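You operate a simulated robot arm through the tools that you are given. There is no shell and no other tool. Be economical: measure what you need, move in short steps, check, and stop when the job is done.

You are at the controls of a simulated robot arm. One attempt, no reset.

TASK
Ready the toaster: empty its crumb tray into the yellow bowl, slide it home, load both slices.
Fine: the toaster is unplugged and cold.
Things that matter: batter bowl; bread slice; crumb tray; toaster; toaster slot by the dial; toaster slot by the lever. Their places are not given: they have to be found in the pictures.

The check looks at the end state, three seconds after you hand in, the way a careful person would. Anything else that was tipped, shoved, dropped, spilled or broken makes it a failure.

THE ROBOT
A 7-joint arm with a two-finger parallel gripper, fixed in place. Base frame: the origin is at the foot of the arm, x ahead of it, y to its left, z up; the work surface is at about z = 900. Readings come in mm, degrees, newtons and seconds.
Its first joint turns from -166.0 to 166.0 degrees. Payload 4.4 kg.
Tool frame: the origin (TCP) lies between the finger pads and is the grasp point; the fingertips stand 23 mm ahead of it; z points along the fingers, y is the line along which they close. The gripper opens to 94 mm. The fingers are 38 mm wide and 10 mm thick; the gripper's body (54 by 96 mm) begins 39 mm behind the TCP.
Orientation is that of the tool frame in the base frame, as a unit quaternion [x, y, z, w]. With the fingers straight down and closing along the base's y, the tool's x points along the base's -x, its y along +y and its z along -z.

THE INTERFACE
- The arm moves only by the tool nudge_tool. Its argument "increments" is a list of rows, each a list of 3 entries, a list of its own where there are three numbers: the shift along the tool's x, y, z in units of 500 mm (1.0 is 500 mm), then the turn, a rotation vector about the tool's x, y, z in units of 180 degrees (1.0 is 180 degrees), then the finger opening in cm, from 0 to 9.4. In form: [[[x, y, z], [rx, ry, rz], hand], ...]. A call has 1 to 20 rows; each row is the pose to reach, as a shift and turn from the pose commanded when the call began, along the tool's axes at that moment. A call with a number of a shift or a turn outside -1 to 1 is refused whole. Each row takes 0.2 s and may step no farther than 50 mm and 8.6 degrees from the row before; otherwise, or with a gripper value out of range, the whole call is refused. A pose out of reach is approached as far as the arm can. The call stops where the force on the tool passes 80 N (or 10 N more than at its start, if that is more) or the arm is blocked; 0.2 s more then pass. Each finger travels about 72 mm/s and halts on what it meets, pressing with about 34 N; the grip force reading is that of the motor and also rises with nothing between the fingers. The clock runs only during rows and for 0.2 s after the last one: add rows that repeat a pose to give the fingers time. It gives the time, the measured TCP pose, the force on the tool (base axes), the opening and the grip force at its end, in the units of the frame above (readings bear some noise), with the torque about the TCP (base axes, N m) and any sound that the robot's microphone picked up.
- Cameras (640 x 400 px; columns grow to the right, rows downward): "scene" is fixed at [399.3, -499.9, 1629.3]; the picture's right is [0.94, -0.34, 0.00], its down [-0.17, -0.46, -0.87] and it looks along [0.30, 0.82, -0.49] (base axes); focal length 347 px, centre (320, 200). "wrist" rides on the gripper at [86, 16, -74] in the tool frame; the picture's right is [-0.18, 0.98, 0.00], its down [-0.58, -0.11, -0.81] and it looks along [-0.79, -0.15, 0.59] (tool axes); focal length 243 px, centre (320, 200).
- snapshot(camera): a new picture of that camera. No time passes.
- pixel_to_xyz(camera, pixels): for up to 12 pixels [column, row] of the newest picture of that camera ("zoom" is the newest enlarged one), the place [x, y, z] in the base frame of the surface seen there, good to about 3 mm. No time passes.
- enlarge(camera, box): a new picture of the part [left, top, right, bottom] of that camera's present view, enlarged. No time passes.
- sign_off(): hands the job in; it is judged then, once.

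Work in short steps. Measure before you move; look again where a grasp or a placing could have gone wrong, and mend it. You have 80 turns and 34 pictures in all, those below and enlarged ones among them. Open the gripper and draw the arm clear of the work before you hand the job in, unless the task says otherwise; then end with one line.

The tools are called as a command line: name --argument value ..., lists and objects as JSON in quotes. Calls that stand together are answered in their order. nudge_tool: Moves the arm, as the interface text tells. Its arguments: {"type":"object","properties":{"increments":{"type":"array"}},"required":["increments"]} The other tools are called the same way: snapshot (camera) takes a picture; pixel_to_xyz (camera, pixels) gives the place of the surface under pixels of a picture; enlarge (camera, box) takes an enlarged picture of a part of a camera's view; sign_off () hands the job in.

At the start:

```text
time: 0.0
ee_pos: [750.1, 136.1, 1243.3]
tcp_rot: [-0.001, 1.0, 0.0, 0.0]
contact_force: [0.2, -0.1, 0.3]
ft_torque: [0.0, -0.01, -0.01]
finger_gap: 94.0
grip_force: 0.0
```

scene: 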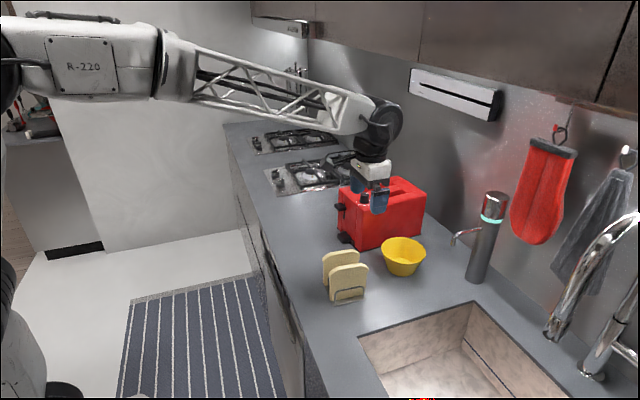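
wrist: 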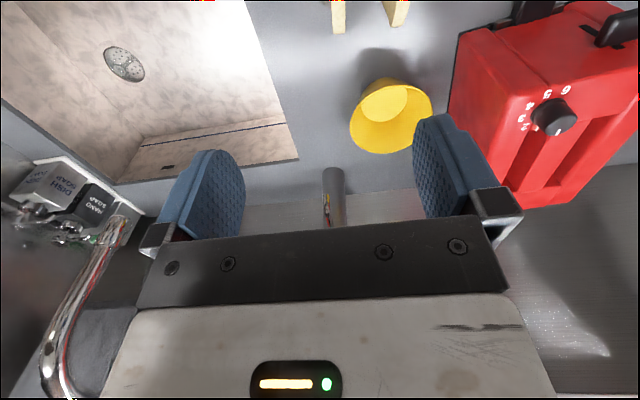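

The pictures show the toaster at about (385,212), bowl at (403,256) and bread rack at (345,275) in the scene view. I enlarge that part for detail.

enlarge --camera "scene" --box '[310, 160, 450, 310]'

enlarge --camera "wrist" --box '[300, 0, 640, 215]'

```text
2.67 times, centred on (380, 235) of scene
```

zoom: 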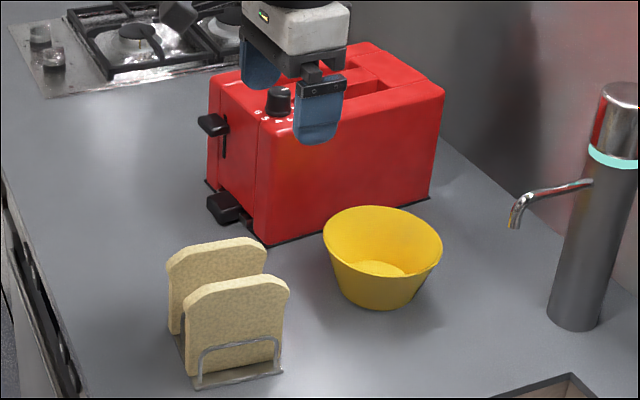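

```text
1.86 times, centred on (470, 108) of wrist
```

zoom: 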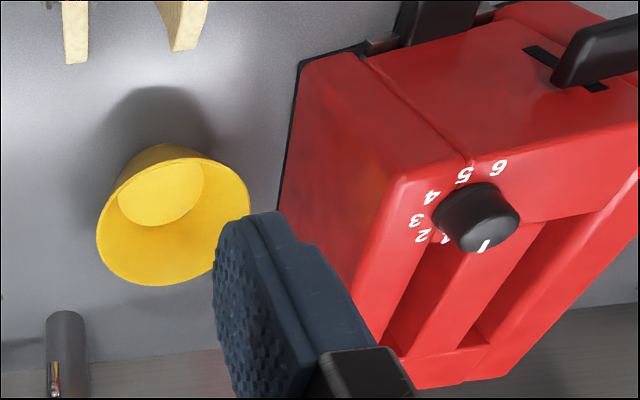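

I convert the zoomed features to scene pixels and measure them: handle, lever, dial, toaster corners, bowl rim, bread.

pixel_to_xyz --camera "scene" --pixels '[[346.3, 238], [339.9, 206.9], [364.3, 194.5], [360, 208], [425.5, 196.5], [398.5, 177.5], [359.4, 250.5], [382, 250], [424.7, 250], [402.5, 238.2], [402.5, 261.2], [340.5, 192]]'

enlarge --camera "scene" --box '[310, 235, 390, 310]'

```text
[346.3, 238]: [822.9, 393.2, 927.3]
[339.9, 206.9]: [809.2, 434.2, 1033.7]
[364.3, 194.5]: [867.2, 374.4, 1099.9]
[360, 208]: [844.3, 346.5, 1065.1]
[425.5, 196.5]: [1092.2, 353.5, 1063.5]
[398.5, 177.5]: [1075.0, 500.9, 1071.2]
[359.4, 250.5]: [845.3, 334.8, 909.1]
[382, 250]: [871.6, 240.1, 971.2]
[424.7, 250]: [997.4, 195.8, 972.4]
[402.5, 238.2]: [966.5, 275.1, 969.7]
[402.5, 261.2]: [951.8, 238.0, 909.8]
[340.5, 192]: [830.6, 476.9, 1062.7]
```

```text
5.33 times, centred on (350, 272) of scene
```

zoom: 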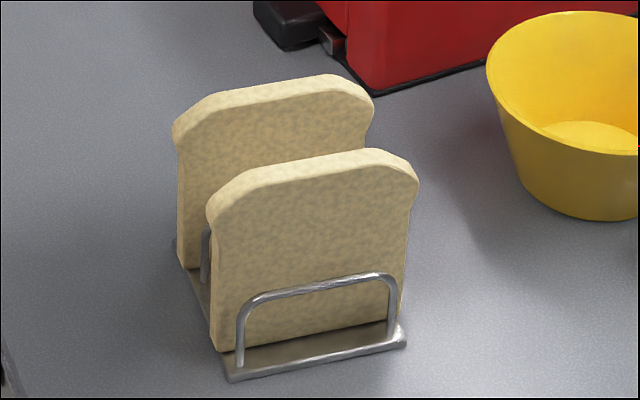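

Both slices stand in a wire rack, with their planes roughly along x. I measure the slices, the rack wire and the toaster slots.

pixel_to_xyz --camera "zoom" --pixels '[[218, 208], [412, 172], [310, 167], [312, 180], [182, 128], [366, 95], [270, 90], [275, 106], [320, 284], [215, 345], [400, 330], [230, 378]]'

pixel_to_xyz --camera "wrist" --pixels '[[512, 185], [549, 185], [580, 125], [620, 120], [530, 150], [470, 130], [549, 118], [383, 105]]'

```text
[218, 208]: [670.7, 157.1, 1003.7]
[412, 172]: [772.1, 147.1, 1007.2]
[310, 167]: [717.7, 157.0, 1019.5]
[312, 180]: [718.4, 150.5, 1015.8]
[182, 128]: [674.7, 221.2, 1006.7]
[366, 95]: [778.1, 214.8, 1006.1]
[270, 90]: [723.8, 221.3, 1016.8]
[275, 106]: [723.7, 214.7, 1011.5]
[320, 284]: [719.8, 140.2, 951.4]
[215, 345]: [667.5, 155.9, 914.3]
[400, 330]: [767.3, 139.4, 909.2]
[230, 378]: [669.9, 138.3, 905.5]
```

```text
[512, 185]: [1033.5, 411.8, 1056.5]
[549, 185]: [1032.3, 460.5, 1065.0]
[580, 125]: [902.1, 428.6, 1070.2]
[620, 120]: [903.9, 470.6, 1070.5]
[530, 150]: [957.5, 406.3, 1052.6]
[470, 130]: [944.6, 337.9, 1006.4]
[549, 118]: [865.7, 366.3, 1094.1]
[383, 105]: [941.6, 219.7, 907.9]
```

Slices are about 105 wide and 110 tall, near y 150 and 217. I move up and over the toaster to look down at the slots and front face.

nudge_tool --increments '[[[-0.015, 0.09, -0.005], [0, 0, 0], 9.4], [[-0.03, 0.18, -0.01], [0, 0, 0], 9.4], [[-0.045, 0.27, -0.015], [0, 0, 0], 9.4], [[-0.06, 0.36, -0.02], [0, 0, 0], 9.4], [[-0.075, 0.45, -0.025], [0, 0, 0], 9.4], [[-0.09, 0.54, -0.03], [0, 0, 0], 9.4], [[-0.1, 0.608, -0.034], [0, 0, 0], 9.4], [[-0.1, 0.608, -0.034], [0, 0, 0], 9.4]]'

snapshot --camera "wrist"

enlarge --camera "scene" --box '[320, 170, 440, 260]'

```text
time: 1.8
ee_pos: [800.0, 442.3, 1259.8]
tcp_rot: [-0.001, 1.0, 0.0, 0.0]
contact_force: [-0.1, -0.9, -0.2]
ft_torque: [0.0, 0.02, -0.02]
finger_gap: 94.0
grip_force: 0.2
```

```text
28 pictures are left
```

wrist: 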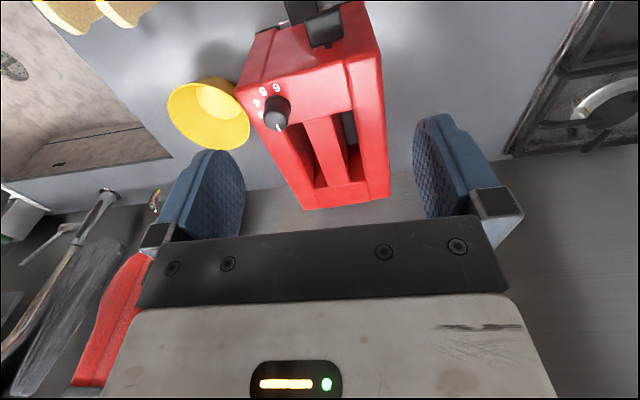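

```text
4.44 times, centred on (380, 215) of scene
```

zoom: 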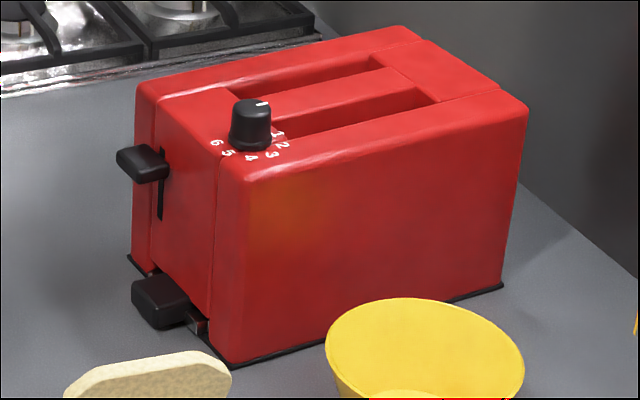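

Clear view of both slots in the wrist picture at (300,155) and (350,130). I enlarge it to measure slots and front.

enlarge --camera "wrist" --box '[230, 0, 400, 215]'

pixel_to_xyz --camera "scene" --pixels '[[343.5, 211], [352.4, 201.5], [356.5, 208], [346.5, 236], [341.5, 231.8], [353.2, 241.9], [352, 248.6], [356, 246.9]]'

```text
1.86 times, centred on (315, 108) of wrist
```

zoom: 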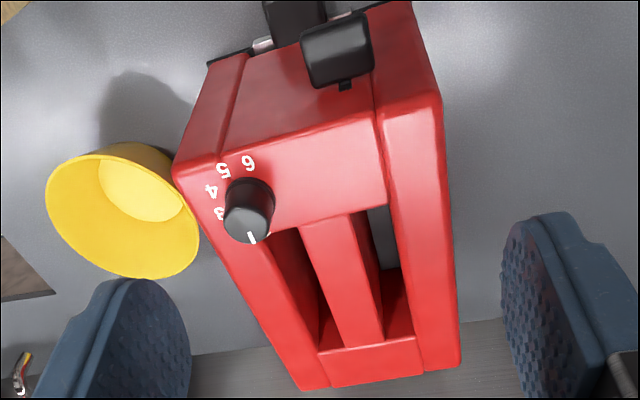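

```text
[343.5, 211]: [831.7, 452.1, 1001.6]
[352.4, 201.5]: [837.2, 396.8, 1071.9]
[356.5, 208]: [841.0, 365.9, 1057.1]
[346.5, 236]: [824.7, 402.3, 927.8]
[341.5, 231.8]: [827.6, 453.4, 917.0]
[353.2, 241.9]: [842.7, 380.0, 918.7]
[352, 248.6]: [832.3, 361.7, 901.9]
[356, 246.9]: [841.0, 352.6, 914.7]
```

I measure the slot rims on the toaster's top (centre bar, outer strips, ends) plus the lever and handle.

pixel_to_xyz --camera "zoom" --pixels '[[305, 232], [346, 218], [346, 340], [381, 336], [258, 242], [313, 345], [391, 210], [416, 332], [285, 222], [370, 205], [330, 352], [400, 344]]'

pixel_to_xyz --camera "zoom" --pixels '[[335, 45], [295, 15], [262, 43], [248, 190], [176, 175], [437, 105], [455, 360], [305, 380], [345, 14], [270, 10], [305, 40]]'

```text
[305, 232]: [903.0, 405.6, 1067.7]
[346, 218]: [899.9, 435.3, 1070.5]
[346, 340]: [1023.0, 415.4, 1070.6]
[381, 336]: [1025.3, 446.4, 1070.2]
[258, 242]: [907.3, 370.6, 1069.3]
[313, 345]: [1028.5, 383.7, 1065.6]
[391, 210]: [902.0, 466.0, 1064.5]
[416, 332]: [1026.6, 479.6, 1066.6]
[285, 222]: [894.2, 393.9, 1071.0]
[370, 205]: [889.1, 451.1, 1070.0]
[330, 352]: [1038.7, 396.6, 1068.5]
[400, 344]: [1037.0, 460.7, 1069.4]
```

```text
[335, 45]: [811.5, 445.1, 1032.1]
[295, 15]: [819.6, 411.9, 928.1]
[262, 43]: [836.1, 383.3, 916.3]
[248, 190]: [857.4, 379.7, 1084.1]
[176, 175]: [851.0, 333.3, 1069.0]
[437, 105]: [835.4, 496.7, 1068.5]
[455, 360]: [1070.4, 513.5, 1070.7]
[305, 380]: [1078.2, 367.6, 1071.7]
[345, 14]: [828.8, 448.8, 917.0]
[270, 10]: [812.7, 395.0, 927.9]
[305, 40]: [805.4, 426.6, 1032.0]
```

Toaster yaw is about +5.5°; the slots centre near (964,394) and (964,457). I will retreat and roll the wrist in steps so that its camera ends up above the hand when the hand is pitched forward.

nudge_tool --increments '[[[0.035, 0, 0.01], [0, 0, -0.0455], 9.4], [[0.07, 0, 0.02], [0, 0, -0.091], 9.4], [[0.105, 0, 0.03], [0, 0, -0.1365], 9.4], [[0.14, 0, 0.04], [0, 0, -0.182], 9.4], [[0.175, 0, 0.05], [0, 0, -0.2275], 9.4], [[0.21, 0, 0.06], [0, 0, -0.273], 9.4], [[0.245, 0, 0.07], [0, 0, -0.3185], 9.4], [[0.28, 0, 0.08], [0, 0, -0.364], 9.4], [[0.315, 0, 0.09], [0, 0, -0.4095], 9.4], [[0.34, 0, 0.1], [0, 0, -0.455], 9.4], [[0.36, 0, 0.1], [0, 0, -0.5], 9.4], [[0.36, 0, 0.1], [0, 0, -0.5], 9.4]]'

```text
time: 4.4
ee_pos: [621.4, 439.5, 1208.9]
tcp_rot: [0.707, -0.707, 0.001, 0.0]
contact_force: [0.6, 0.2, -0.1]
ft_torque: [0.01, -0.01, 0.01]
finger_gap: 93.9
grip_force: 0.0
```

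Rolled 90° without trouble; tool x now points along base -y. I roll the remaining 95.5° on the spot.

nudge_tool --increments '[[[0, 0, 0], [0, 0, -0.0455], 9.4], [[0, 0, 0], [0, 0, -0.091], 9.4], [[0, 0, 0], [0, 0, -0.1365], 9.4], [[0, 0, 0], [0, 0, -0.182], 9.4], [[0, 0, 0], [0, 0, -0.2275], 9.4], [[0, 0, 0], [0, 0, -0.273], 9.4], [[0, 0, 0], [0, 0, -0.3185], 9.4], [[0, 0, 0], [0, 0, -0.364], 9.4], [[0, 0, 0], [0, 0, -0.4095], 9.4], [[0, 0, 0], [0, 0, -0.455], 9.4], [[0, 0, 0], [0, 0, -0.5], 9.4], [[0, 0, 0], [0, 0, -0.5306], 9.4], [[0, 0, 0], [0, 0, -0.5306], 9.4]]'

```text
time: 7.2
ee_pos: [620.9, 440.1, 1208.7]
tcp_rot: [0.999, 0.048, 0.0, 0.0]
contact_force: [-0.8, 0.0, -0.8]
ft_torque: [0.02, -0.01, -0.02]
finger_gap: 93.9
grip_force: 0.0
```

The wrist reached the flipped pose. Now I pitch the hand forward 70° while lowering to a staging pose in front of the tray handle.

nudge_tool --increments '[[[0.004, 0.008, 0.04], [0, 0.0432, 0], 9.4], [[0.008, 0.016, 0.08], [0, 0.0864, 0], 9.4], [[0.012, 0.024, 0.12], [0, 0.1296, 0], 9.4], [[0.016, 0.032, 0.16], [0, 0.1728, 0], 9.4], [[0.02, 0.04, 0.2], [0, 0.216, 0], 9.4], [[0.024, 0.048, 0.24], [0, 0.2592, 0], 9.4], [[0.028, 0.056, 0.28], [0, 0.3024, 0], 9.4], [[0.032, 0.064, 0.32], [0, 0.3456, 0], 9.4], [[0.036, 0.07, 0.36], [0, 0.3889, 0], 9.4], [[0.036, 0.07, 0.36], [0, 0.3889, 0], 9.4]]'

snapshot --camera "wrist"

```text
time: 9.4
ee_pos: [640.8, 405.2, 1032.1]
tcp_rot: [0.818, 0.039, 0.573, -0.027]
contact_force: [-1.1, 0.3, -0.3]
ft_torque: [0.0, -0.03, -0.02]
finger_gap: 93.8
grip_force: 0.0
```

```text
25 pictures are left
```

wrist: 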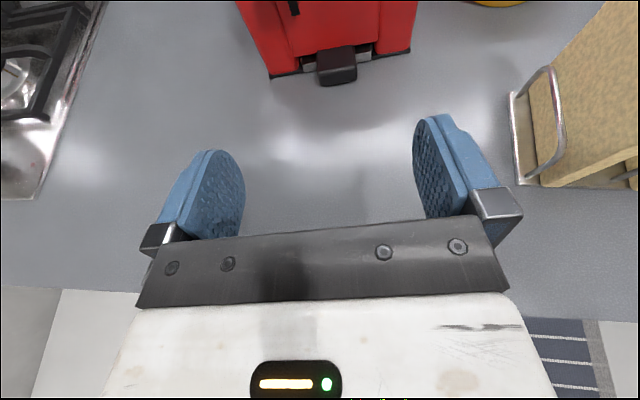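

Excellent view: the handle is at (336,66). I enlarge it and measure its edges.

enlarge --camera "wrist" --box '[250, 0, 430, 110]'

```text
3.56 times, centred on (340, 55) of wrist
```

zoom: 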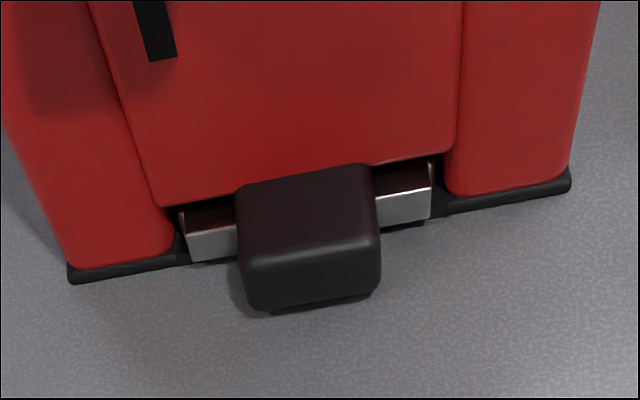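

The tray is a shallow walled box with a black handle block. I measure the handle and the tray front.

pixel_to_xyz --camera "zoom" --pixels '[[245, 200], [245, 255], [370, 175], [375, 235], [310, 210], [315, 290], [210, 247], [408, 205], [190, 215], [428, 170], [310, 175], [185, 235]]'

```text
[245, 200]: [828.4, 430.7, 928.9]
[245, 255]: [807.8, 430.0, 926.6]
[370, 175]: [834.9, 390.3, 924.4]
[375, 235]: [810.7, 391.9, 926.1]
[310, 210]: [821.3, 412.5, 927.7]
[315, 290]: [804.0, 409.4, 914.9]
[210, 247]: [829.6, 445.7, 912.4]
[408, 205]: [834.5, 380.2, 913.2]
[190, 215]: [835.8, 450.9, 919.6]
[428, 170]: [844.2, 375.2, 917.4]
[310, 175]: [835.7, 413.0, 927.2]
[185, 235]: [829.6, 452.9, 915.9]
```

Handle: x 804–832, y 390–431, top z 928. I lower to a pre-grasp point about 60 mm short of it, in line with its axis.

nudge_tool --increments '[[[-0.03, 0.0055, 0.0655], [0, 0, 0], 9.4], [[-0.06, 0.011, 0.131], [0, 0, 0], 9.4], [[-0.09, 0.0165, 0.1965], [0, 0, 0], 9.4], [[-0.1198, 0.0222, 0.262], [0, 0, 0], 9.4], [[-0.1198, 0.0222, 0.262], [0, 0, 0], 9.4]]'

```text
time: 10.6
ee_pos: [747.8, 403.3, 929.6]
tcp_rot: [0.818, 0.039, 0.574, -0.028]
contact_force: [-5.8, 2.1, 14.0]
ft_torque: [-0.25, 0.96, -0.23]
finger_gap: 94.1
grip_force: 0.1
```

A 14 N upward force and a pitch torque show that the hand's body touches the counter behind the fingers. I raise 20 mm and steepen the hand by 20° to clear it.

nudge_tool --increments '[[[0.0376, 0, -0.0137], [0, 0, 0], 9.4], [[0.0376, 0, -0.0137], [0, -0.04, 0], 9.4], [[0.0376, 0, -0.0137], [0, -0.08, 0], 9.4], [[0.0376, 0, -0.0137], [0, -0.111, 0], 9.4], [[0.0376, 0, -0.0137], [0, -0.111, 0], 9.4]]'

enlarge --camera "scene" --box '[240, 150, 440, 275]'

```text
time: 11.8
ee_pos: [745.7, 406.6, 949.1]
tcp_rot: [0.906, 0.044, 0.421, -0.021]
contact_force: [-0.2, 0.4, 0.2]
ft_torque: [0.0, 0.0, -0.01]
finger_gap: 94.2
grip_force: 0.1
```

```text
3.20 times, centred on (340, 212) of scene
```

zoom: 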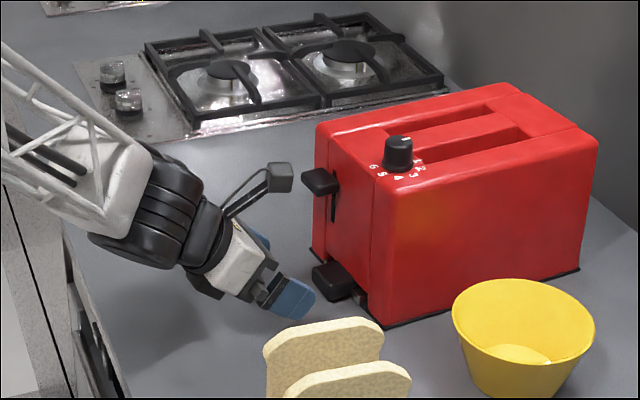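

The picture shows the camera on a stalk above the hand (near the lever's height) and a block beneath; no contact now. I advance to the handle, passing the camera beside the lever (y 393 against the lever's 425+).

nudge_tool --increments '[[[0.016, 0.0016, 0.037], [0, 0, 0], 9.4], [[0.033, 0.0032, 0.074], [0, 0, 0], 9.4], [[0.0496, 0.0048, 0.112], [0, 0, 0], 9.4], [[0.0496, 0.0048, 0.112], [0, 0, 0], 9.4]]'

snapshot --camera "wrist"

```text
time: 12.8
ee_pos: [806.0, 407.9, 929.6]
tcp_rot: [0.905, 0.043, 0.423, -0.02]
contact_force: [-0.9, -0.6, 0.3]
ft_torque: [0.02, 0.01, 0.0]
finger_gap: 93.8
grip_force: 0.1
```

```text
22 pictures are left
```

wrist: 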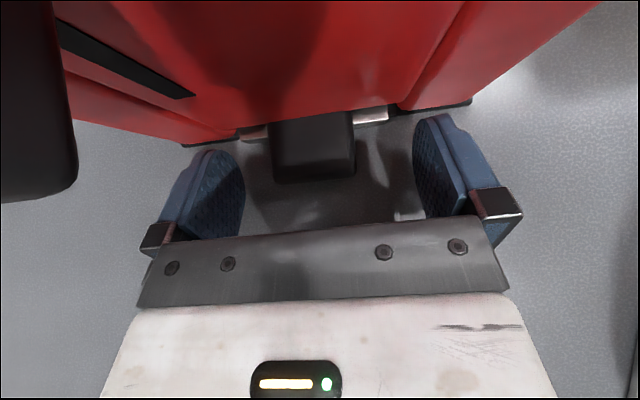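

No contact; the handle is between the pads at (313,150), about 2 mm to +y. I correct that and close.

nudge_tool --increments '[[[0, -0.005, 0], [0, 0, 0], 7], [[0, -0.005, 0], [0, 0, 0], 4.5], [[0, -0.005, 0], [0, 0, 0], 3.5], [[0, -0.005, 0], [0, 0, 0], 3.5], [[0, -0.005, 0], [0, 0, 0], 3.5]]'

```text
time: 14.0
ee_pos: [804.1, 409.7, 931.2]
tcp_rot: [0.906, 0.043, 0.421, -0.02]
contact_force: [0.8, -0.5, 0.0]
ft_torque: [-0.1, -0.02, -0.01]
finger_gap: 43.5
grip_force: 33.8
```

Handle gripped at 43.5 mm. I pull the tray straight back along the toaster axis, first 100 mm, watching force.

nudge_tool --increments '[[[-0.0129, -0.005, -0.0153], [0, 0, 0], 3], [[-0.0257, -0.005, -0.0306], [0, 0, 0], 3], [[-0.0386, -0.005, -0.046], [0, 0, 0], 3], [[-0.0579, -0.005, -0.0689], [0, 0, 0], 3], [[-0.0772, -0.005, -0.0919], [0, 0, 0], 3], [[-0.1029, -0.005, -0.1226], [0, 0, 0], 3], [[-0.1286, -0.005, -0.1532], [0, 0, 0], 3], [[-0.1286, -0.005, -0.1532], [0, 0, 0], 3]]'

snapshot --camera "wrist"

snapshot --camera "scene"

```text
time: 15.8
ee_pos: [705.2, 404.8, 932.6]
tcp_rot: [0.905, 0.044, 0.422, -0.02]
contact_force: [0.0, 0.3, 0.4]
ft_torque: [0.01, 0.06, 0.0]
finger_gap: 43.4
grip_force: 34.4
```

```text
21 pictures are left
```

wrist: 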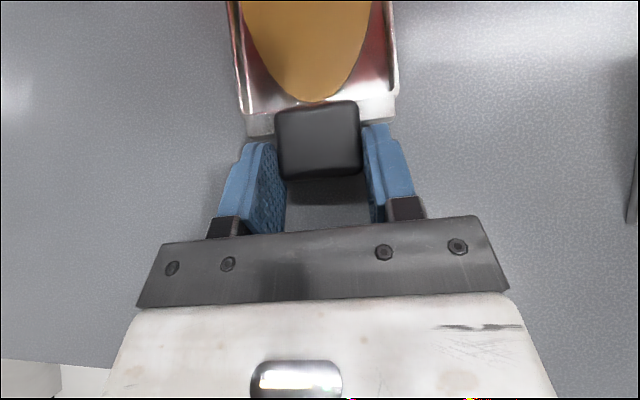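

```text
20 pictures are left
```

scene: 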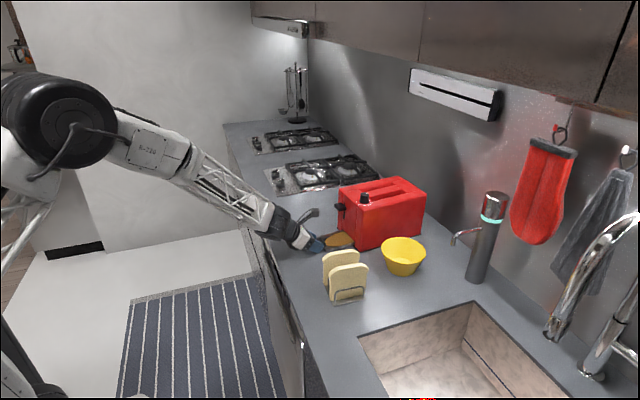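

The tray slides freely with a brown crumb heap and the toaster did not move. I pull 100 mm more.

nudge_tool --increments '[[[-0.0257, 0, -0.0306], [0, 0, 0], 3], [[-0.0514, 0, -0.0613], [0, 0, 0], 3], [[-0.0772, 0, -0.0919], [0, 0, 0], 3], [[-0.1029, 0, -0.1226], [0, 0, 0], 3], [[-0.1286, 0, -0.1532], [0, 0, 0], 3], [[-0.1286, 0, -0.1532], [0, 0, 0], 3]]'

enlarge --camera "scene" --box '[260, 180, 440, 292]'

```text
time: 17.2
ee_pos: [604.6, 395.0, 931.8]
tcp_rot: [0.905, 0.043, 0.422, -0.02]
contact_force: [0.2, 0.1, -0.1]
ft_torque: [-0.02, 0.1, 0.0]
finger_gap: 43.3
grip_force: 33.7
```

```text
3.56 times, centred on (350, 236) of scene
```

zoom: 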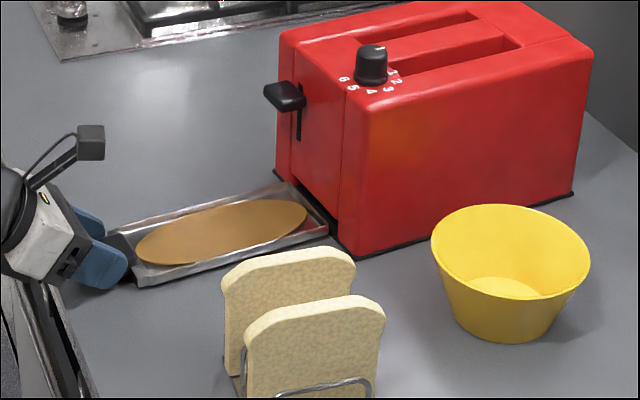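

The tray's far wall seems to show right at the toaster face, near (312,208). I measure the tray ends.

pixel_to_xyz --camera "zoom" --pixels '[[328, 228], [290, 185], [310, 208], [318, 222], [140, 283], [220, 225], [270, 205], [340, 235]]'

enlarge --camera "scene" --box '[325, 225, 365, 255]'

```text
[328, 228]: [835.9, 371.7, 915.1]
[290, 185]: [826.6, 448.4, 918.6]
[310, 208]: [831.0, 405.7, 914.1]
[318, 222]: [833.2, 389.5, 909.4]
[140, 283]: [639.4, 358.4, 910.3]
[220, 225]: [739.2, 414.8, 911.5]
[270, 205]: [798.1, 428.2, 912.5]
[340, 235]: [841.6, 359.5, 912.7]
```

```text
13.33 times, centred on (345, 240) of scene
```

zoom: 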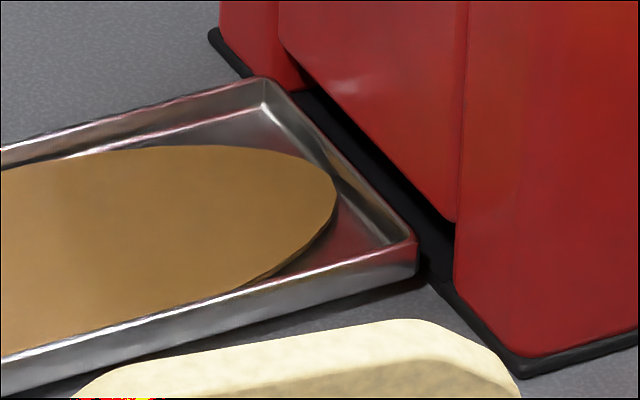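

The tray is 200 mm long and just fully out. I pull 30 mm more and lift it level and gently to about z 1170.

nudge_tool --increments '[[[-0.0193, 0, -0.023], [0, 0, 0], 3], [[-0.0386, 0, -0.046], [0, 0, 0], 3], [[-0.0203, 0, -0.0614], [0, 0, 0], 3], [[0.0, 0, -0.078], [0, 0, 0], 3], [[0.035, 0, -0.1078], [0, 0, 0], 3], [[0.0718, 0, -0.1387], [0, 0, 0], 3], [[0.1086, 0, -0.1696], [0, 0, 0], 3], [[0.1454, 0, -0.2005], [0, 0, 0], 3], [[0.1822, 0, -0.2314], [0, 0, 0], 3], [[0.219, 0, -0.2623], [0, 0, 0], 3], [[0.2558, 0, -0.2932], [0, 0, 0], 3], [[0.2926, 0, -0.3241], [0, 0, 0], 3], [[0.3294, 0, -0.355], [0, 0, 0], 3], [[0.3294, 0, -0.355], [0, 0, 0], 3]]'

snapshot --camera "wrist"

```text
time: 20.2
ee_pos: [575.6, 390.9, 1169.1]
tcp_rot: [0.905, 0.044, 0.422, -0.021]
contact_force: [0.0, -0.7, -1.9]
ft_torque: [0.0, 0.07, 0.03]
finger_gap: 43.4
grip_force: 34.0
```

```text
17 pictures are left
```

wrist: 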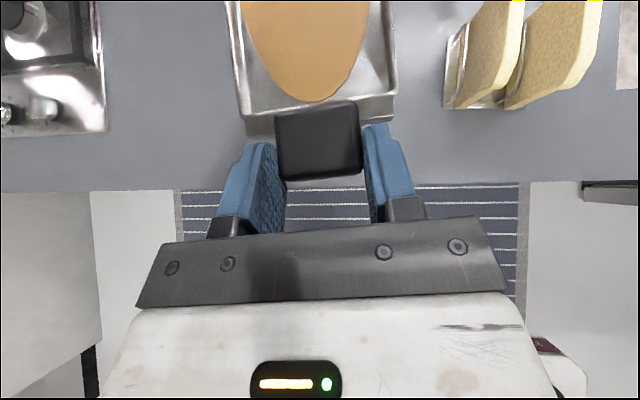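

The tray is held level with crumbs in place. I move over so that its outer half stands above the bowl (centre about (934,218)).

nudge_tool --increments '[[[0.0165, 0.0413, 0.0287], [0, 0, 0], 3], [[0.033, 0.0826, 0.0573], [0, 0, 0], 3], [[0.0494, 0.1239, 0.086], [0, 0, 0], 3], [[0.0659, 0.1652, 0.1146], [0, 0, 0], 3], [[0.0824, 0.2065, 0.1433], [0, 0, 0], 3], [[0.0989, 0.2478, 0.172], [0, 0, 0], 3], [[0.1154, 0.2891, 0.2006], [0, 0, 0], 3], [[0.1318, 0.3304, 0.2293], [0, 0, 0], 3], [[0.1483, 0.3717, 0.2579], [0, 0, 0], 3], [[0.1648, 0.413, 0.2866], [0, 0, 0], 3], [[0.1648, 0.413, 0.2866], [0, 0, 0], 3]]'

snapshot --camera "scene"

```text
time: 22.6
ee_pos: [757.3, 201.3, 1141.3]
tcp_rot: [0.905, 0.043, 0.422, -0.02]
contact_force: [0.7, -1.1, -1.6]
ft_torque: [-0.03, 0.09, -0.01]
finger_gap: 43.7
grip_force: 33.8
```

```text
16 pictures are left
```

scene: 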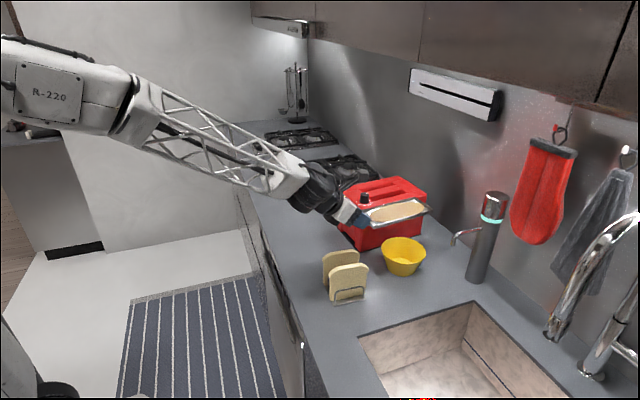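

The tray hovers level over the bowl. I tip it nose-down by 50°, shifting so its lower half stays over the bowl.

nudge_tool --increments '[[[0.0148, 0, -0.001], [0, -0.04, 0], 3], [[0.0348, 0, 0.001], [0, -0.08, 0], 3], [[0.058, 0, 0.0068], [0, -0.12, 0], 3], [[0.0846, 0, 0.0166], [0, -0.16, 0], 3], [[0.1138, 0, 0.0298], [0, -0.2, 0], 3], [[0.1458, 0, 0.0462], [0, -0.24, 0], 3], [[0.1744, 0, 0.0678], [0, -0.2778, 0], 3], [[0.1744, 0, 0.0678], [0, -0.2778, 0], 3]]'

enlarge --camera "scene" --box '[310, 150, 470, 300]'

```text
time: 24.4
ee_pos: [836.2, 209.8, 1185.9]
tcp_rot: [0.999, 0.048, 0.0, -0.001]
contact_force: [-0.3, -0.3, -1.2]
ft_torque: [0.01, 0.04, 0.0]
finger_gap: 43.5
grip_force: 34.3
```

```text
2.67 times, centred on (390, 225) of scene
```

zoom: 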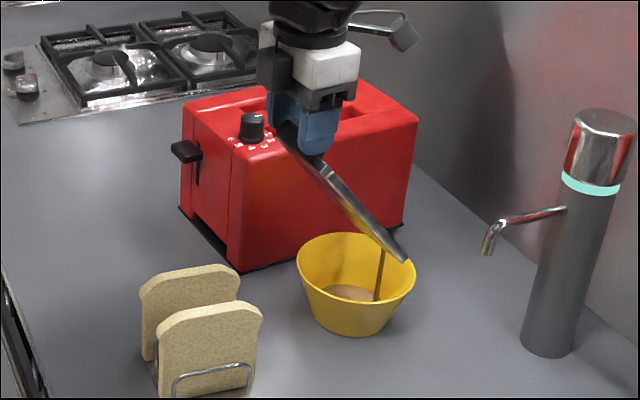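

A stream of crumbs is falling from the tray into the bowl already. I hold the pose for 2 s, adding a small extra tilt, then check.

nudge_tool --increments '[[[0.01, 0, -0.01], [0, -0.03, 0], 3], [[0.02, 0, -0.02], [0, -0.0667, 0], 3], [[0.02, 0, -0.02], [0, -0.0667, 0], 3], [[0.02, 0, -0.02], [0, -0.0667, 0], 3], [[0.02, 0, -0.02], [0, -0.0667, 0], 3], [[0.02, 0, -0.02], [0, -0.0667, 0], 3], [[0.02, 0, -0.02], [0, -0.0667, 0], 3], [[0.02, 0, -0.02], [0, -0.0667, 0], 3], [[0.02, 0, -0.02], [0, -0.0667, 0], 3], [[0.02, 0, -0.02], [0, -0.0667, 0], 3], [[0.02, 0, -0.02], [0, -0.0667, 0], 3]]'

enlarge --camera "scene" --box '[310, 150, 470, 300]'

snapshot --camera "wrist"

```text
time: 26.8
ee_pos: [847.5, 209.9, 1197.4]
tcp_rot: [0.993, 0.048, -0.105, 0.005]
contact_force: [0.1, 0.0, -0.8]
ft_torque: [-0.01, -0.02, 0.01]
finger_gap: 43.5
grip_force: 34.1
```

```text
2.67 times, centred on (390, 225) of scene
```

zoom: 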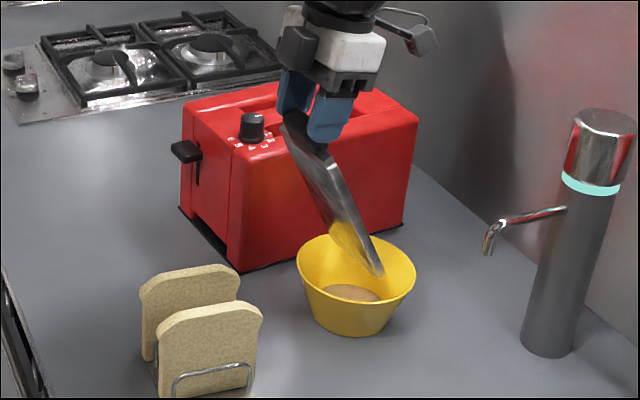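

```text
13 pictures are left
```

wrist: 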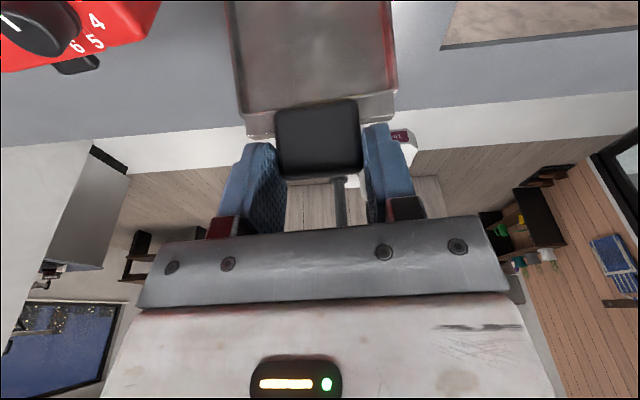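

The tray is visibly empty and the crumbs lie in the bowl. I level the tray again while backing off.

nudge_tool --increments '[[[-0.0193, 0, 0.0184], [0, 0.0431, 0], 3], [[-0.0385, 0, 0.0368], [0, 0.0862, 0], 3], [[-0.0578, 0, 0.0552], [0, 0.1293, 0], 3], [[-0.077, 0, 0.0736], [0, 0.1724, 0], 3], [[-0.0963, 0, 0.092], [0, 0.2155, 0], 3], [[-0.1155, 0, 0.1104], [0, 0.2586, 0], 3], [[-0.1348, 0, 0.1288], [0, 0.3017, 0], 3], [[-0.154, 0, 0.1472], [0, 0.3445, 0], 3], [[-0.154, 0, 0.1472], [0, 0.3445, 0], 3]]'

```text
time: 28.8
ee_pos: [754.2, 201.0, 1140.6]
tcp_rot: [0.905, 0.044, 0.423, -0.021]
contact_force: [-0.5, 0.1, -0.6]
ft_torque: [0.0, 0.08, -0.02]
finger_gap: 43.5
grip_force: 33.9
```

Level again and empty. I carry the tray back in front of the toaster opening, still high.

nudge_tool --increments '[[[-0.0229, -0.0457, -0.0273], [0, 0, 0], 3], [[-0.0458, -0.0915, -0.0545], [0, 0, 0], 3], [[-0.0687, -0.1372, -0.0818], [0, 0, 0], 3], [[-0.0916, -0.1829, -0.1091], [0, 0, 0], 3], [[-0.1144, -0.2287, -0.1363], [0, 0, 0], 3], [[-0.1373, -0.2744, -0.1636], [0, 0, 0], 3], [[-0.1602, -0.3201, -0.1909], [0, 0, 0], 3], [[-0.1831, -0.3659, -0.2181], [0, 0, 0], 3], [[-0.206, -0.4116, -0.2454], [0, 0, 0], 3], [[-0.206, -0.4116, -0.2454], [0, 0, 0], 3]]'

```text
time: 31.0
ee_pos: [576.6, 390.9, 1141.6]
tcp_rot: [0.905, 0.044, 0.422, -0.02]
contact_force: [0.7, 0.1, -1.0]
ft_torque: [-0.03, 0.1, -0.01]
finger_gap: 43.6
grip_force: 34.0
```

Now lower to about z 934, just in front of the opening, and look.

nudge_tool --increments '[[[-0.0455, 0, 0.0382], [0, 0, 0], 3], [[-0.091, 0, 0.0764], [0, 0, 0], 3], [[-0.1366, 0, 0.1146], [0, 0, 0], 3], [[-0.1821, 0, 0.1529], [0, 0, 0], 3], [[-0.2276, 0, 0.1911], [0, 0, 0], 3], [[-0.2731, 0, 0.2293], [0, 0, 0], 3], [[-0.3187, 0, 0.2675], [0, 0, 0], 3], [[-0.3187, 0, 0.2675], [0, 0, 0], 3]]'

enlarge --camera "scene" --box '[310, 205, 374, 260]'

```text
time: 32.8
ee_pos: [576.8, 390.9, 931.6]
tcp_rot: [0.905, 0.043, 0.422, -0.02]
contact_force: [-0.3, -0.1, -0.3]
ft_torque: [-0.04, 0.08, 0.03]
finger_gap: 43.1
grip_force: 34.2
```

```text
7.27 times, centred on (342, 232) of scene
```

zoom: 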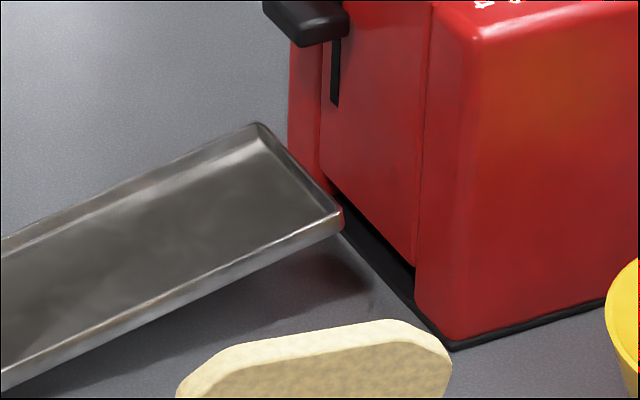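

The tray end appears raised with a shadow beneath it. I measure its corners and the opening's edges.

pixel_to_xyz --camera "zoom" --pixels '[[258, 127], [338, 211], [10, 378], [30, 232], [180, 162], [200, 280], [130, 230], [250, 180], [412, 255], [333, 180], [385, 270], [412, 290]]'

```text
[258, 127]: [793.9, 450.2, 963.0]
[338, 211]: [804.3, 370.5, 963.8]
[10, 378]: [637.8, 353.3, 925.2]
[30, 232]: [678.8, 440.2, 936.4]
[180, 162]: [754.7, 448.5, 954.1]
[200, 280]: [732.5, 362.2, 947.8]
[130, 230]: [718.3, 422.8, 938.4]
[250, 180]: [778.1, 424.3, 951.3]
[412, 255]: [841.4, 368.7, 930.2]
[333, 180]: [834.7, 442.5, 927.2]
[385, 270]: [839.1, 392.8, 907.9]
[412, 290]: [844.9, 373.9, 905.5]
```

The tray has pitched about 13° nose-up within the grip. I tilt the hand 13° to level it, then I will set it on the counter and regrip.

nudge_tool --increments '[[[0.0159, 0, 0.0127], [0, -0.036, 0], 3], [[0.0159, 0, 0.0127], [0, -0.0722, 0], 3], [[0.0159, 0, 0.0127], [0, -0.0722, 0], 3]]'

enlarge --camera "scene" --box '[270, 205, 374, 265]'

```text
time: 33.6
ee_pos: [587.2, 392.3, 934.1]
tcp_rot: [0.947, 0.046, 0.317, -0.015]
contact_force: [0.7, 1.0, -1.3]
ft_torque: [0.03, 0.07, 0.02]
finger_gap: 43.3
grip_force: 34.0
```

```text
6.15 times, centred on (322, 235) of scene
```

zoom: 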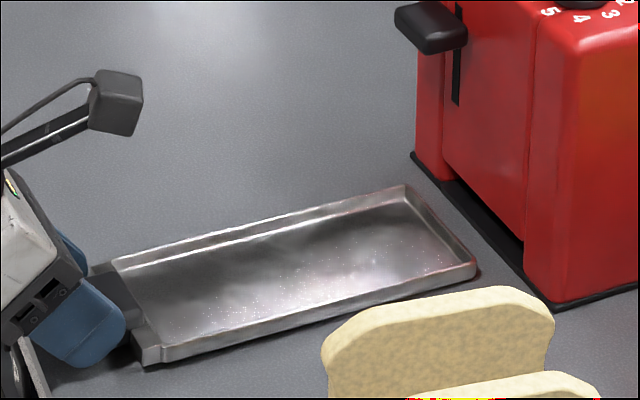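

pixel_to_xyz --camera "zoom" --pixels '[[405, 188], [474, 266], [160, 350], [120, 265], [475, 278], [155, 362], [470, 295], [265, 228], [300, 345], [525, 265], [440, 180], [524, 240]]'

```text
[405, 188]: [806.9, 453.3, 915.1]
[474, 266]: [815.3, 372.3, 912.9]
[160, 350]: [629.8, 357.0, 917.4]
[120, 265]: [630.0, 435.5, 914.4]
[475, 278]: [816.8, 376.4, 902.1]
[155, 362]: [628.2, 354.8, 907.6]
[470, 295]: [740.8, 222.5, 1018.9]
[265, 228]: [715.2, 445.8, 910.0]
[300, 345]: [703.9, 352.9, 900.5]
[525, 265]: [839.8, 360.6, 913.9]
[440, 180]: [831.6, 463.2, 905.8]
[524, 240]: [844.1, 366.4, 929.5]
```

The tray is now level (rim z ≈914) with its bottom on the counter. I open the fingers, rotate the hand back 13°, lower 2 mm and regrip.

nudge_tool --increments '[[[0, 0, 0], [0, 0, 0], 5], [[0, 0, 0], [0, 0, 0], 6.5], [[0, 0, 0], [0, 0, 0], 6.5], [[0, 0, 0], [0, 0.036, 0], 6.5], [[-0.002, 0, 0.0026], [0, 0.0722, 0], 6.5], [[-0.002, 0, 0.0026], [0, 0.0722, 0], 6.5], [[-0.002, 0, 0.0026], [0, 0.0722, 0], 4.5], [[-0.002, 0, 0.0026], [0, 0.0722, 0], 3], [[-0.002, 0, 0.0026], [0, 0.0722, 0], 3], [[-0.002, 0, 0.0026], [0, 0.0722, 0], 3]]'

snapshot --camera "wrist"

```text
time: 35.8
ee_pos: [587.1, 392.2, 935.4]
tcp_rot: [0.905, 0.044, 0.422, -0.021]
contact_force: [-0.1, -1.2, 0.3]
ft_torque: [0.02, -0.42, -0.1]
finger_gap: 43.4
grip_force: 34.1
```

```text
10 pictures are left
```

wrist: 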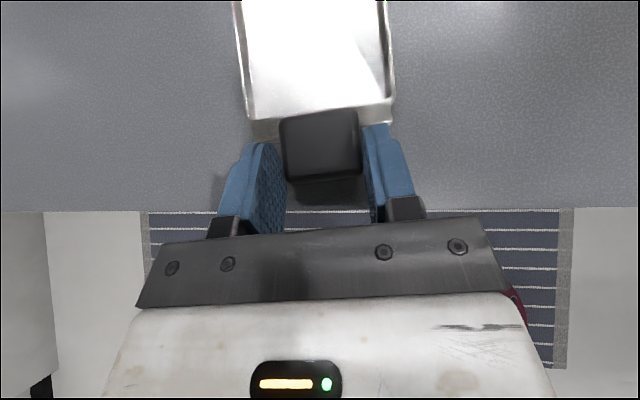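

Regripped. The opening spans roughly z 906–926, so I raise the tray 7 mm and start sliding it in by 45 mm, watching force.

nudge_tool --increments '[[[0.0107, 0, -0.009], [0, 0, 0], 3], [[0.0107, 0, -0.009], [0, 0, 0], 3], [[0.03, 0, 0.014], [0, 0, 0], 3], [[0.0493, 0, 0.037], [0, 0, 0], 3], [[0.0686, 0, 0.06], [0, 0, 0], 3], [[0.0686, 0, 0.06], [0, 0, 0], 3]]'

enlarge --camera "scene" --box '[290, 205, 374, 260]'

```text
time: 37.2
ee_pos: [634.7, 394.9, 941.8]
tcp_rot: [0.905, 0.044, 0.422, -0.021]
contact_force: [-0.1, 0.4, -1.5]
ft_torque: [-0.03, 0.06, -0.02]
finger_gap: 43.3
grip_force: 33.9
```

```text
7.27 times, centred on (332, 232) of scene
```

zoom: 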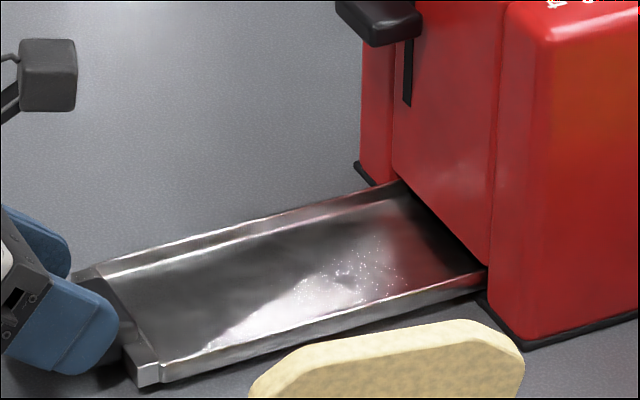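

The nose has entered beneath the red panel without contact. I slide 150 mm further in.

nudge_tool --increments '[[[0.0322, 0, 0.0383], [0, 0, 0], 3], [[0.0643, 0, 0.0766], [0, 0, 0], 3], [[0.0965, 0, 0.1149], [0, 0, 0], 3], [[0.1286, 0, 0.1532], [0, 0, 0], 3], [[0.1608, 0, 0.1915], [0, 0, 0], 3], [[0.1929, 0, 0.2298], [0, 0, 0], 3], [[0.1929, 0, 0.2298], [0, 0, 0], 3]]'

```text
time: 38.8
ee_pos: [784.4, 411.1, 941.5]
tcp_rot: [0.905, 0.043, 0.422, -0.02]
contact_force: [0.7, -0.4, -1.3]
ft_torque: [0.01, 0.1, 0.0]
finger_gap: 43.3
grip_force: 34.0
```

Nearly home, still no force. I lower 3 mm and advance 18 mm in small steps.

nudge_tool --increments '[[[-0.0046, 0, 0.0039], [0, 0, 0], 3], [[0.0018, 0, 0.0116], [0, 0, 0], 3], [[0.0082, 0, 0.0193], [0, 0, 0], 3], [[0.0146, 0, 0.0269], [0, 0, 0], 3], [[0.0185, 0, 0.0315], [0, 0, 0], 3], [[0.0185, 0, 0.0315], [0, 0, 0], 3]]'

enlarge --camera "scene" --box '[310, 190, 380, 260]'

```text
time: 40.2
ee_pos: [798.9, 412.9, 936.7]
tcp_rot: [0.906, 0.043, 0.421, -0.02]
contact_force: [-17.4, -6.9, 3.8]
ft_torque: [-0.1, 0.44, -0.18]
finger_gap: 43.5
grip_force: 34.0
```

```text
5.71 times, centred on (345, 225) of scene
```

zoom: 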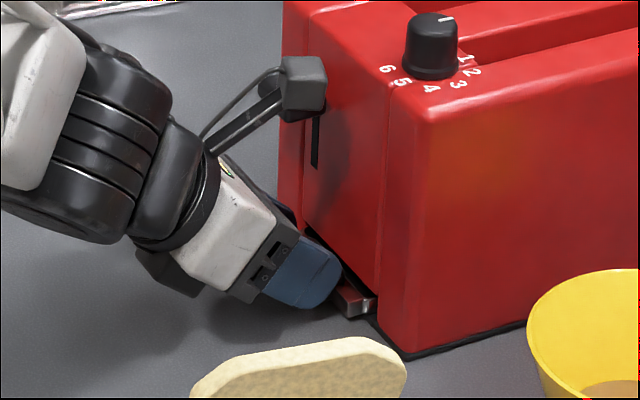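

A gentle −17 N with its torque arm at tray height: the tray meets its stop. I measure the tray front against its starting place.

pixel_to_xyz --camera "zoom" --pixels '[[362, 308], [355, 296], [345, 312], [371, 305], [375, 280], [345, 262]]'

```text
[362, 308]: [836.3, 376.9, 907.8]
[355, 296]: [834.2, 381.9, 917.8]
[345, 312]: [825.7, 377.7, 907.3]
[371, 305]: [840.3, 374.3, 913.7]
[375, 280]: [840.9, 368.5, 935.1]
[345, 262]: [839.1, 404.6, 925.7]
```

The front protrudes a little more than at first, and Fy −7 N hints that the tray sits about 3 mm too far to +y. I back off 8 mm, shift 3.5 mm toward −y, and slide in again.

nudge_tool --increments '[[[-0.0103, 0, -0.0123], [0, 0, 0], 3], [[-0.0103, 0.007, -0.0123], [0, 0, 0], 3], [[-0.0039, 0.007, -0.0046], [0, 0, 0], 3], [[0.0026, 0.007, 0.0031], [0, 0, 0], 3], [[0.0064, 0.007, 0.0077], [0, 0, 0], 3], [[0.0064, 0.007, 0.0077], [0, 0, 0], 3]]'

```text
time: 41.6
ee_pos: [805.7, 410.6, 937.8]
tcp_rot: [0.905, 0.044, 0.422, -0.021]
contact_force: [0.3, 0.5, -1.2]
ft_torque: [-0.01, 0.09, 0.0]
finger_gap: 43.3
grip_force: 33.4
```

It moves freely now at x 805.7. I lower 3 mm and press in slowly until the stop is felt.

nudge_tool --increments '[[[-0.0046, 0, 0.0039], [0, 0, 0], 3], [[-0.0046, 0, 0.0039], [0, 0, 0], 3], [[-0.002, 0, 0.007], [0, 0, 0], 3], [[0.0, 0, 0.0094], [0, 0, 0], 3], [[0.0, 0, 0.0094], [0, 0, 0], 3]]'

enlarge --camera "scene" --box '[310, 190, 380, 260]'

```text
time: 42.8
ee_pos: [808.4, 411.3, 936.0]
tcp_rot: [0.905, 0.044, 0.423, -0.02]
contact_force: [-36.1, -7.7, 27.5]
ft_torque: [-0.14, -0.63, -0.89]
finger_gap: 43.5
grip_force: 33.8
```

```text
5.71 times, centred on (345, 225) of scene
```

zoom: 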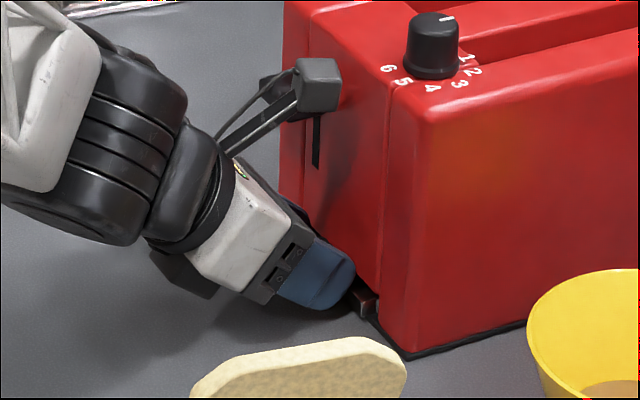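

The tray front is now flush as at the start, with firm stop forces. I ease the push, open, and back straight away.

nudge_tool --increments '[[[0.001, 0, -0.004], [0, 0, 0], 3.5], [[0.001, 0, -0.004], [0, 0, 0], 6], [[0.001, 0, -0.004], [0, 0, 0], 8], [[0.001, 0, -0.004], [0, 0, 0], 8], [[-0.025, 0, -0.035], [0, 0, 0], 8], [[-0.06, 0, -0.076], [0, 0, 0], 8], [[-0.11, 0, -0.135], [0, 0, 0], 8], [[-0.16, 0, -0.195], [0, 0, 0], 8], [[-0.16, 0, -0.195], [0, 0, 0], 8]]'

snapshot --camera "wrist"

```text
time: 44.8
ee_pos: [679.2, 398.6, 936.5]
tcp_rot: [0.905, 0.043, 0.422, -0.021]
contact_force: [-1.0, 0.0, 0.3]
ft_torque: [0.03, 0.0, 0.02]
finger_gap: 79.8
grip_force: 0.1
```

```text
6 pictures are left
```

wrist: 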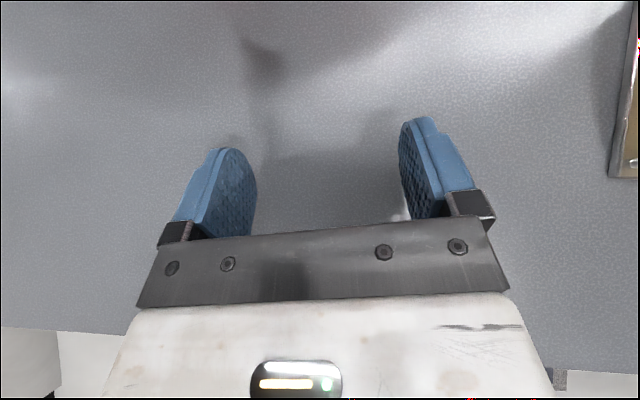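

Released cleanly. I raise the arm, steepen it to 35° from vertical and move above the bread rack to measure the slices.

nudge_tool --increments '[[[0.06, 0, -0.05], [0, -0.014, 0], 8], [[0.12, 0, -0.1], [0, -0.028, 0], 8], [[0.18, 0, -0.15], [0, -0.042, 0], 8], [[0.24, 0, -0.2], [0, -0.056, 0], 8], [[0.3, 0, -0.25], [0, -0.07, 0], 8], [[0.3417, 0, -0.2868], [0, -0.0833, 0], 8], [[0.352, 0.08, -0.274], [0, -0.0833, 0], 8], [[0.363, 0.16, -0.261], [0, -0.0833, 0], 8], [[0.374, 0.24, -0.248], [0, -0.0833, 0], 8], [[0.385, 0.32, -0.235], [0, -0.0833, 0], 8], [[0.396, 0.395, -0.222], [0, -0.0833, 0], 8], [[0.396, 0.395, -0.222], [0, -0.0833, 0], 8]]'

enlarge --camera "wrist" --box '[200, 40, 440, 190]'

```text
time: 47.4
ee_pos: [745.9, 206.5, 1162.0]
tcp_rot: [0.953, 0.046, 0.3, -0.015]
contact_force: [-0.9, -0.3, 0.7]
ft_torque: [0.02, 0.0, -0.01]
finger_gap: 80.1
grip_force: 0.0
```

```text
2.67 times, centred on (320, 115) of wrist
```

zoom: 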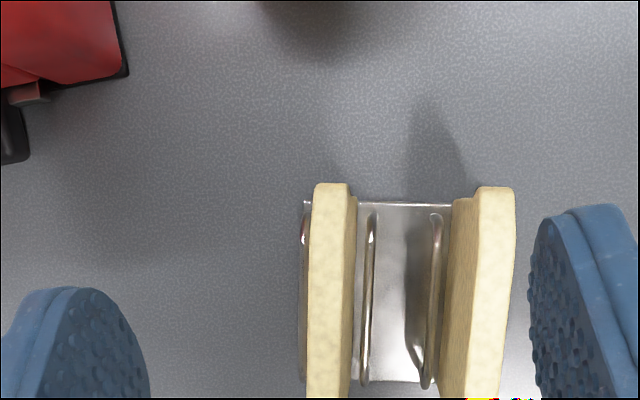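

Both slice tops show clearly: far slice at columns 308–348, near slice at 470–513. I measure along their top edges, plus the tray front at (28,92).

pixel_to_xyz --camera "zoom" --pixels '[[318, 220], [313, 360], [345, 220], [337, 360], [482, 220], [473, 360], [509, 220], [500, 360], [332, 188], [495, 192], [25, 92], [45, 88]]'

```text
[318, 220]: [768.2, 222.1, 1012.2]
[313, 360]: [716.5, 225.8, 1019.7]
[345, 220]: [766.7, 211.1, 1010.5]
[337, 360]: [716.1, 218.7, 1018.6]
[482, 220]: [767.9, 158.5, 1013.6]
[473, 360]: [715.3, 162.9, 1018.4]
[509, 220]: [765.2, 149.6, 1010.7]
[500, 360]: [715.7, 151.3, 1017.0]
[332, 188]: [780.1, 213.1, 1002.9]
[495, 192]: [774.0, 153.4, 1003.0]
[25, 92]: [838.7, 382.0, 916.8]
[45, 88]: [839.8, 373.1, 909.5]
```

The tray front is at x 838, home. Slices: far one centred (724,221), near one (724,156.5), yaw ≈ −5°, top z 1018. I yaw the hand −10.3° and go above the far slice.

nudge_tool --increments '[[[-0.0343, -0.009, 0.026], [-0.0082, 0, 0.0117], 5], [[-0.0686, -0.0179, 0.0521], [-0.0164, 0, 0.0234], 5], [[-0.1029, -0.0268, 0.0781], [-0.0246, 0, 0.0352], 5], [[-0.1372, -0.0358, 0.1042], [-0.0328, 0, 0.0469], 5], [[-0.1372, -0.0358, 0.1042], [-0.0328, 0, 0.0469], 5], [[-0.1372, -0.0358, 0.1042], [-0.0328, 0, 0.0469], 5]]'

```text
time: 48.8
ee_pos: [718.4, 221.9, 1080.2]
tcp_rot: [0.953, -0.04, 0.3, 0.013]
contact_force: [0.0, 0.2, 0.2]
ft_torque: [-0.02, -0.01, -0.02]
finger_gap: 49.9
grip_force: 0.1
```

In position. Descend 57 mm straight down and close on the slice.

nudge_tool --increments '[[[-0.0218, 0, 0.0311], [0, 0, 0], 5], [[-0.0436, 0, 0.0623], [0, 0, 0], 5], [[-0.0654, 0, 0.0934], [0, 0, 0], 5], [[-0.0654, 0, 0.0934], [0, 0, 0], 5], [[-0.0654, 0, 0.0934], [0, 0, 0], 2.5], [[-0.0654, 0, 0.0934], [0, 0, 0], 1], [[-0.0654, 0, 0.0934], [0, 0, 0], 1], [[-0.0654, 0, 0.0934], [0, 0, 0], 1]]'

```text
time: 50.6
ee_pos: [716.7, 220.6, 1021.5]
tcp_rot: [0.953, -0.04, 0.299, 0.012]
contact_force: [-0.7, -0.3, -0.4]
ft_torque: [-0.01, -0.01, 0.01]
finger_gap: 12.8
grip_force: 34.0
```

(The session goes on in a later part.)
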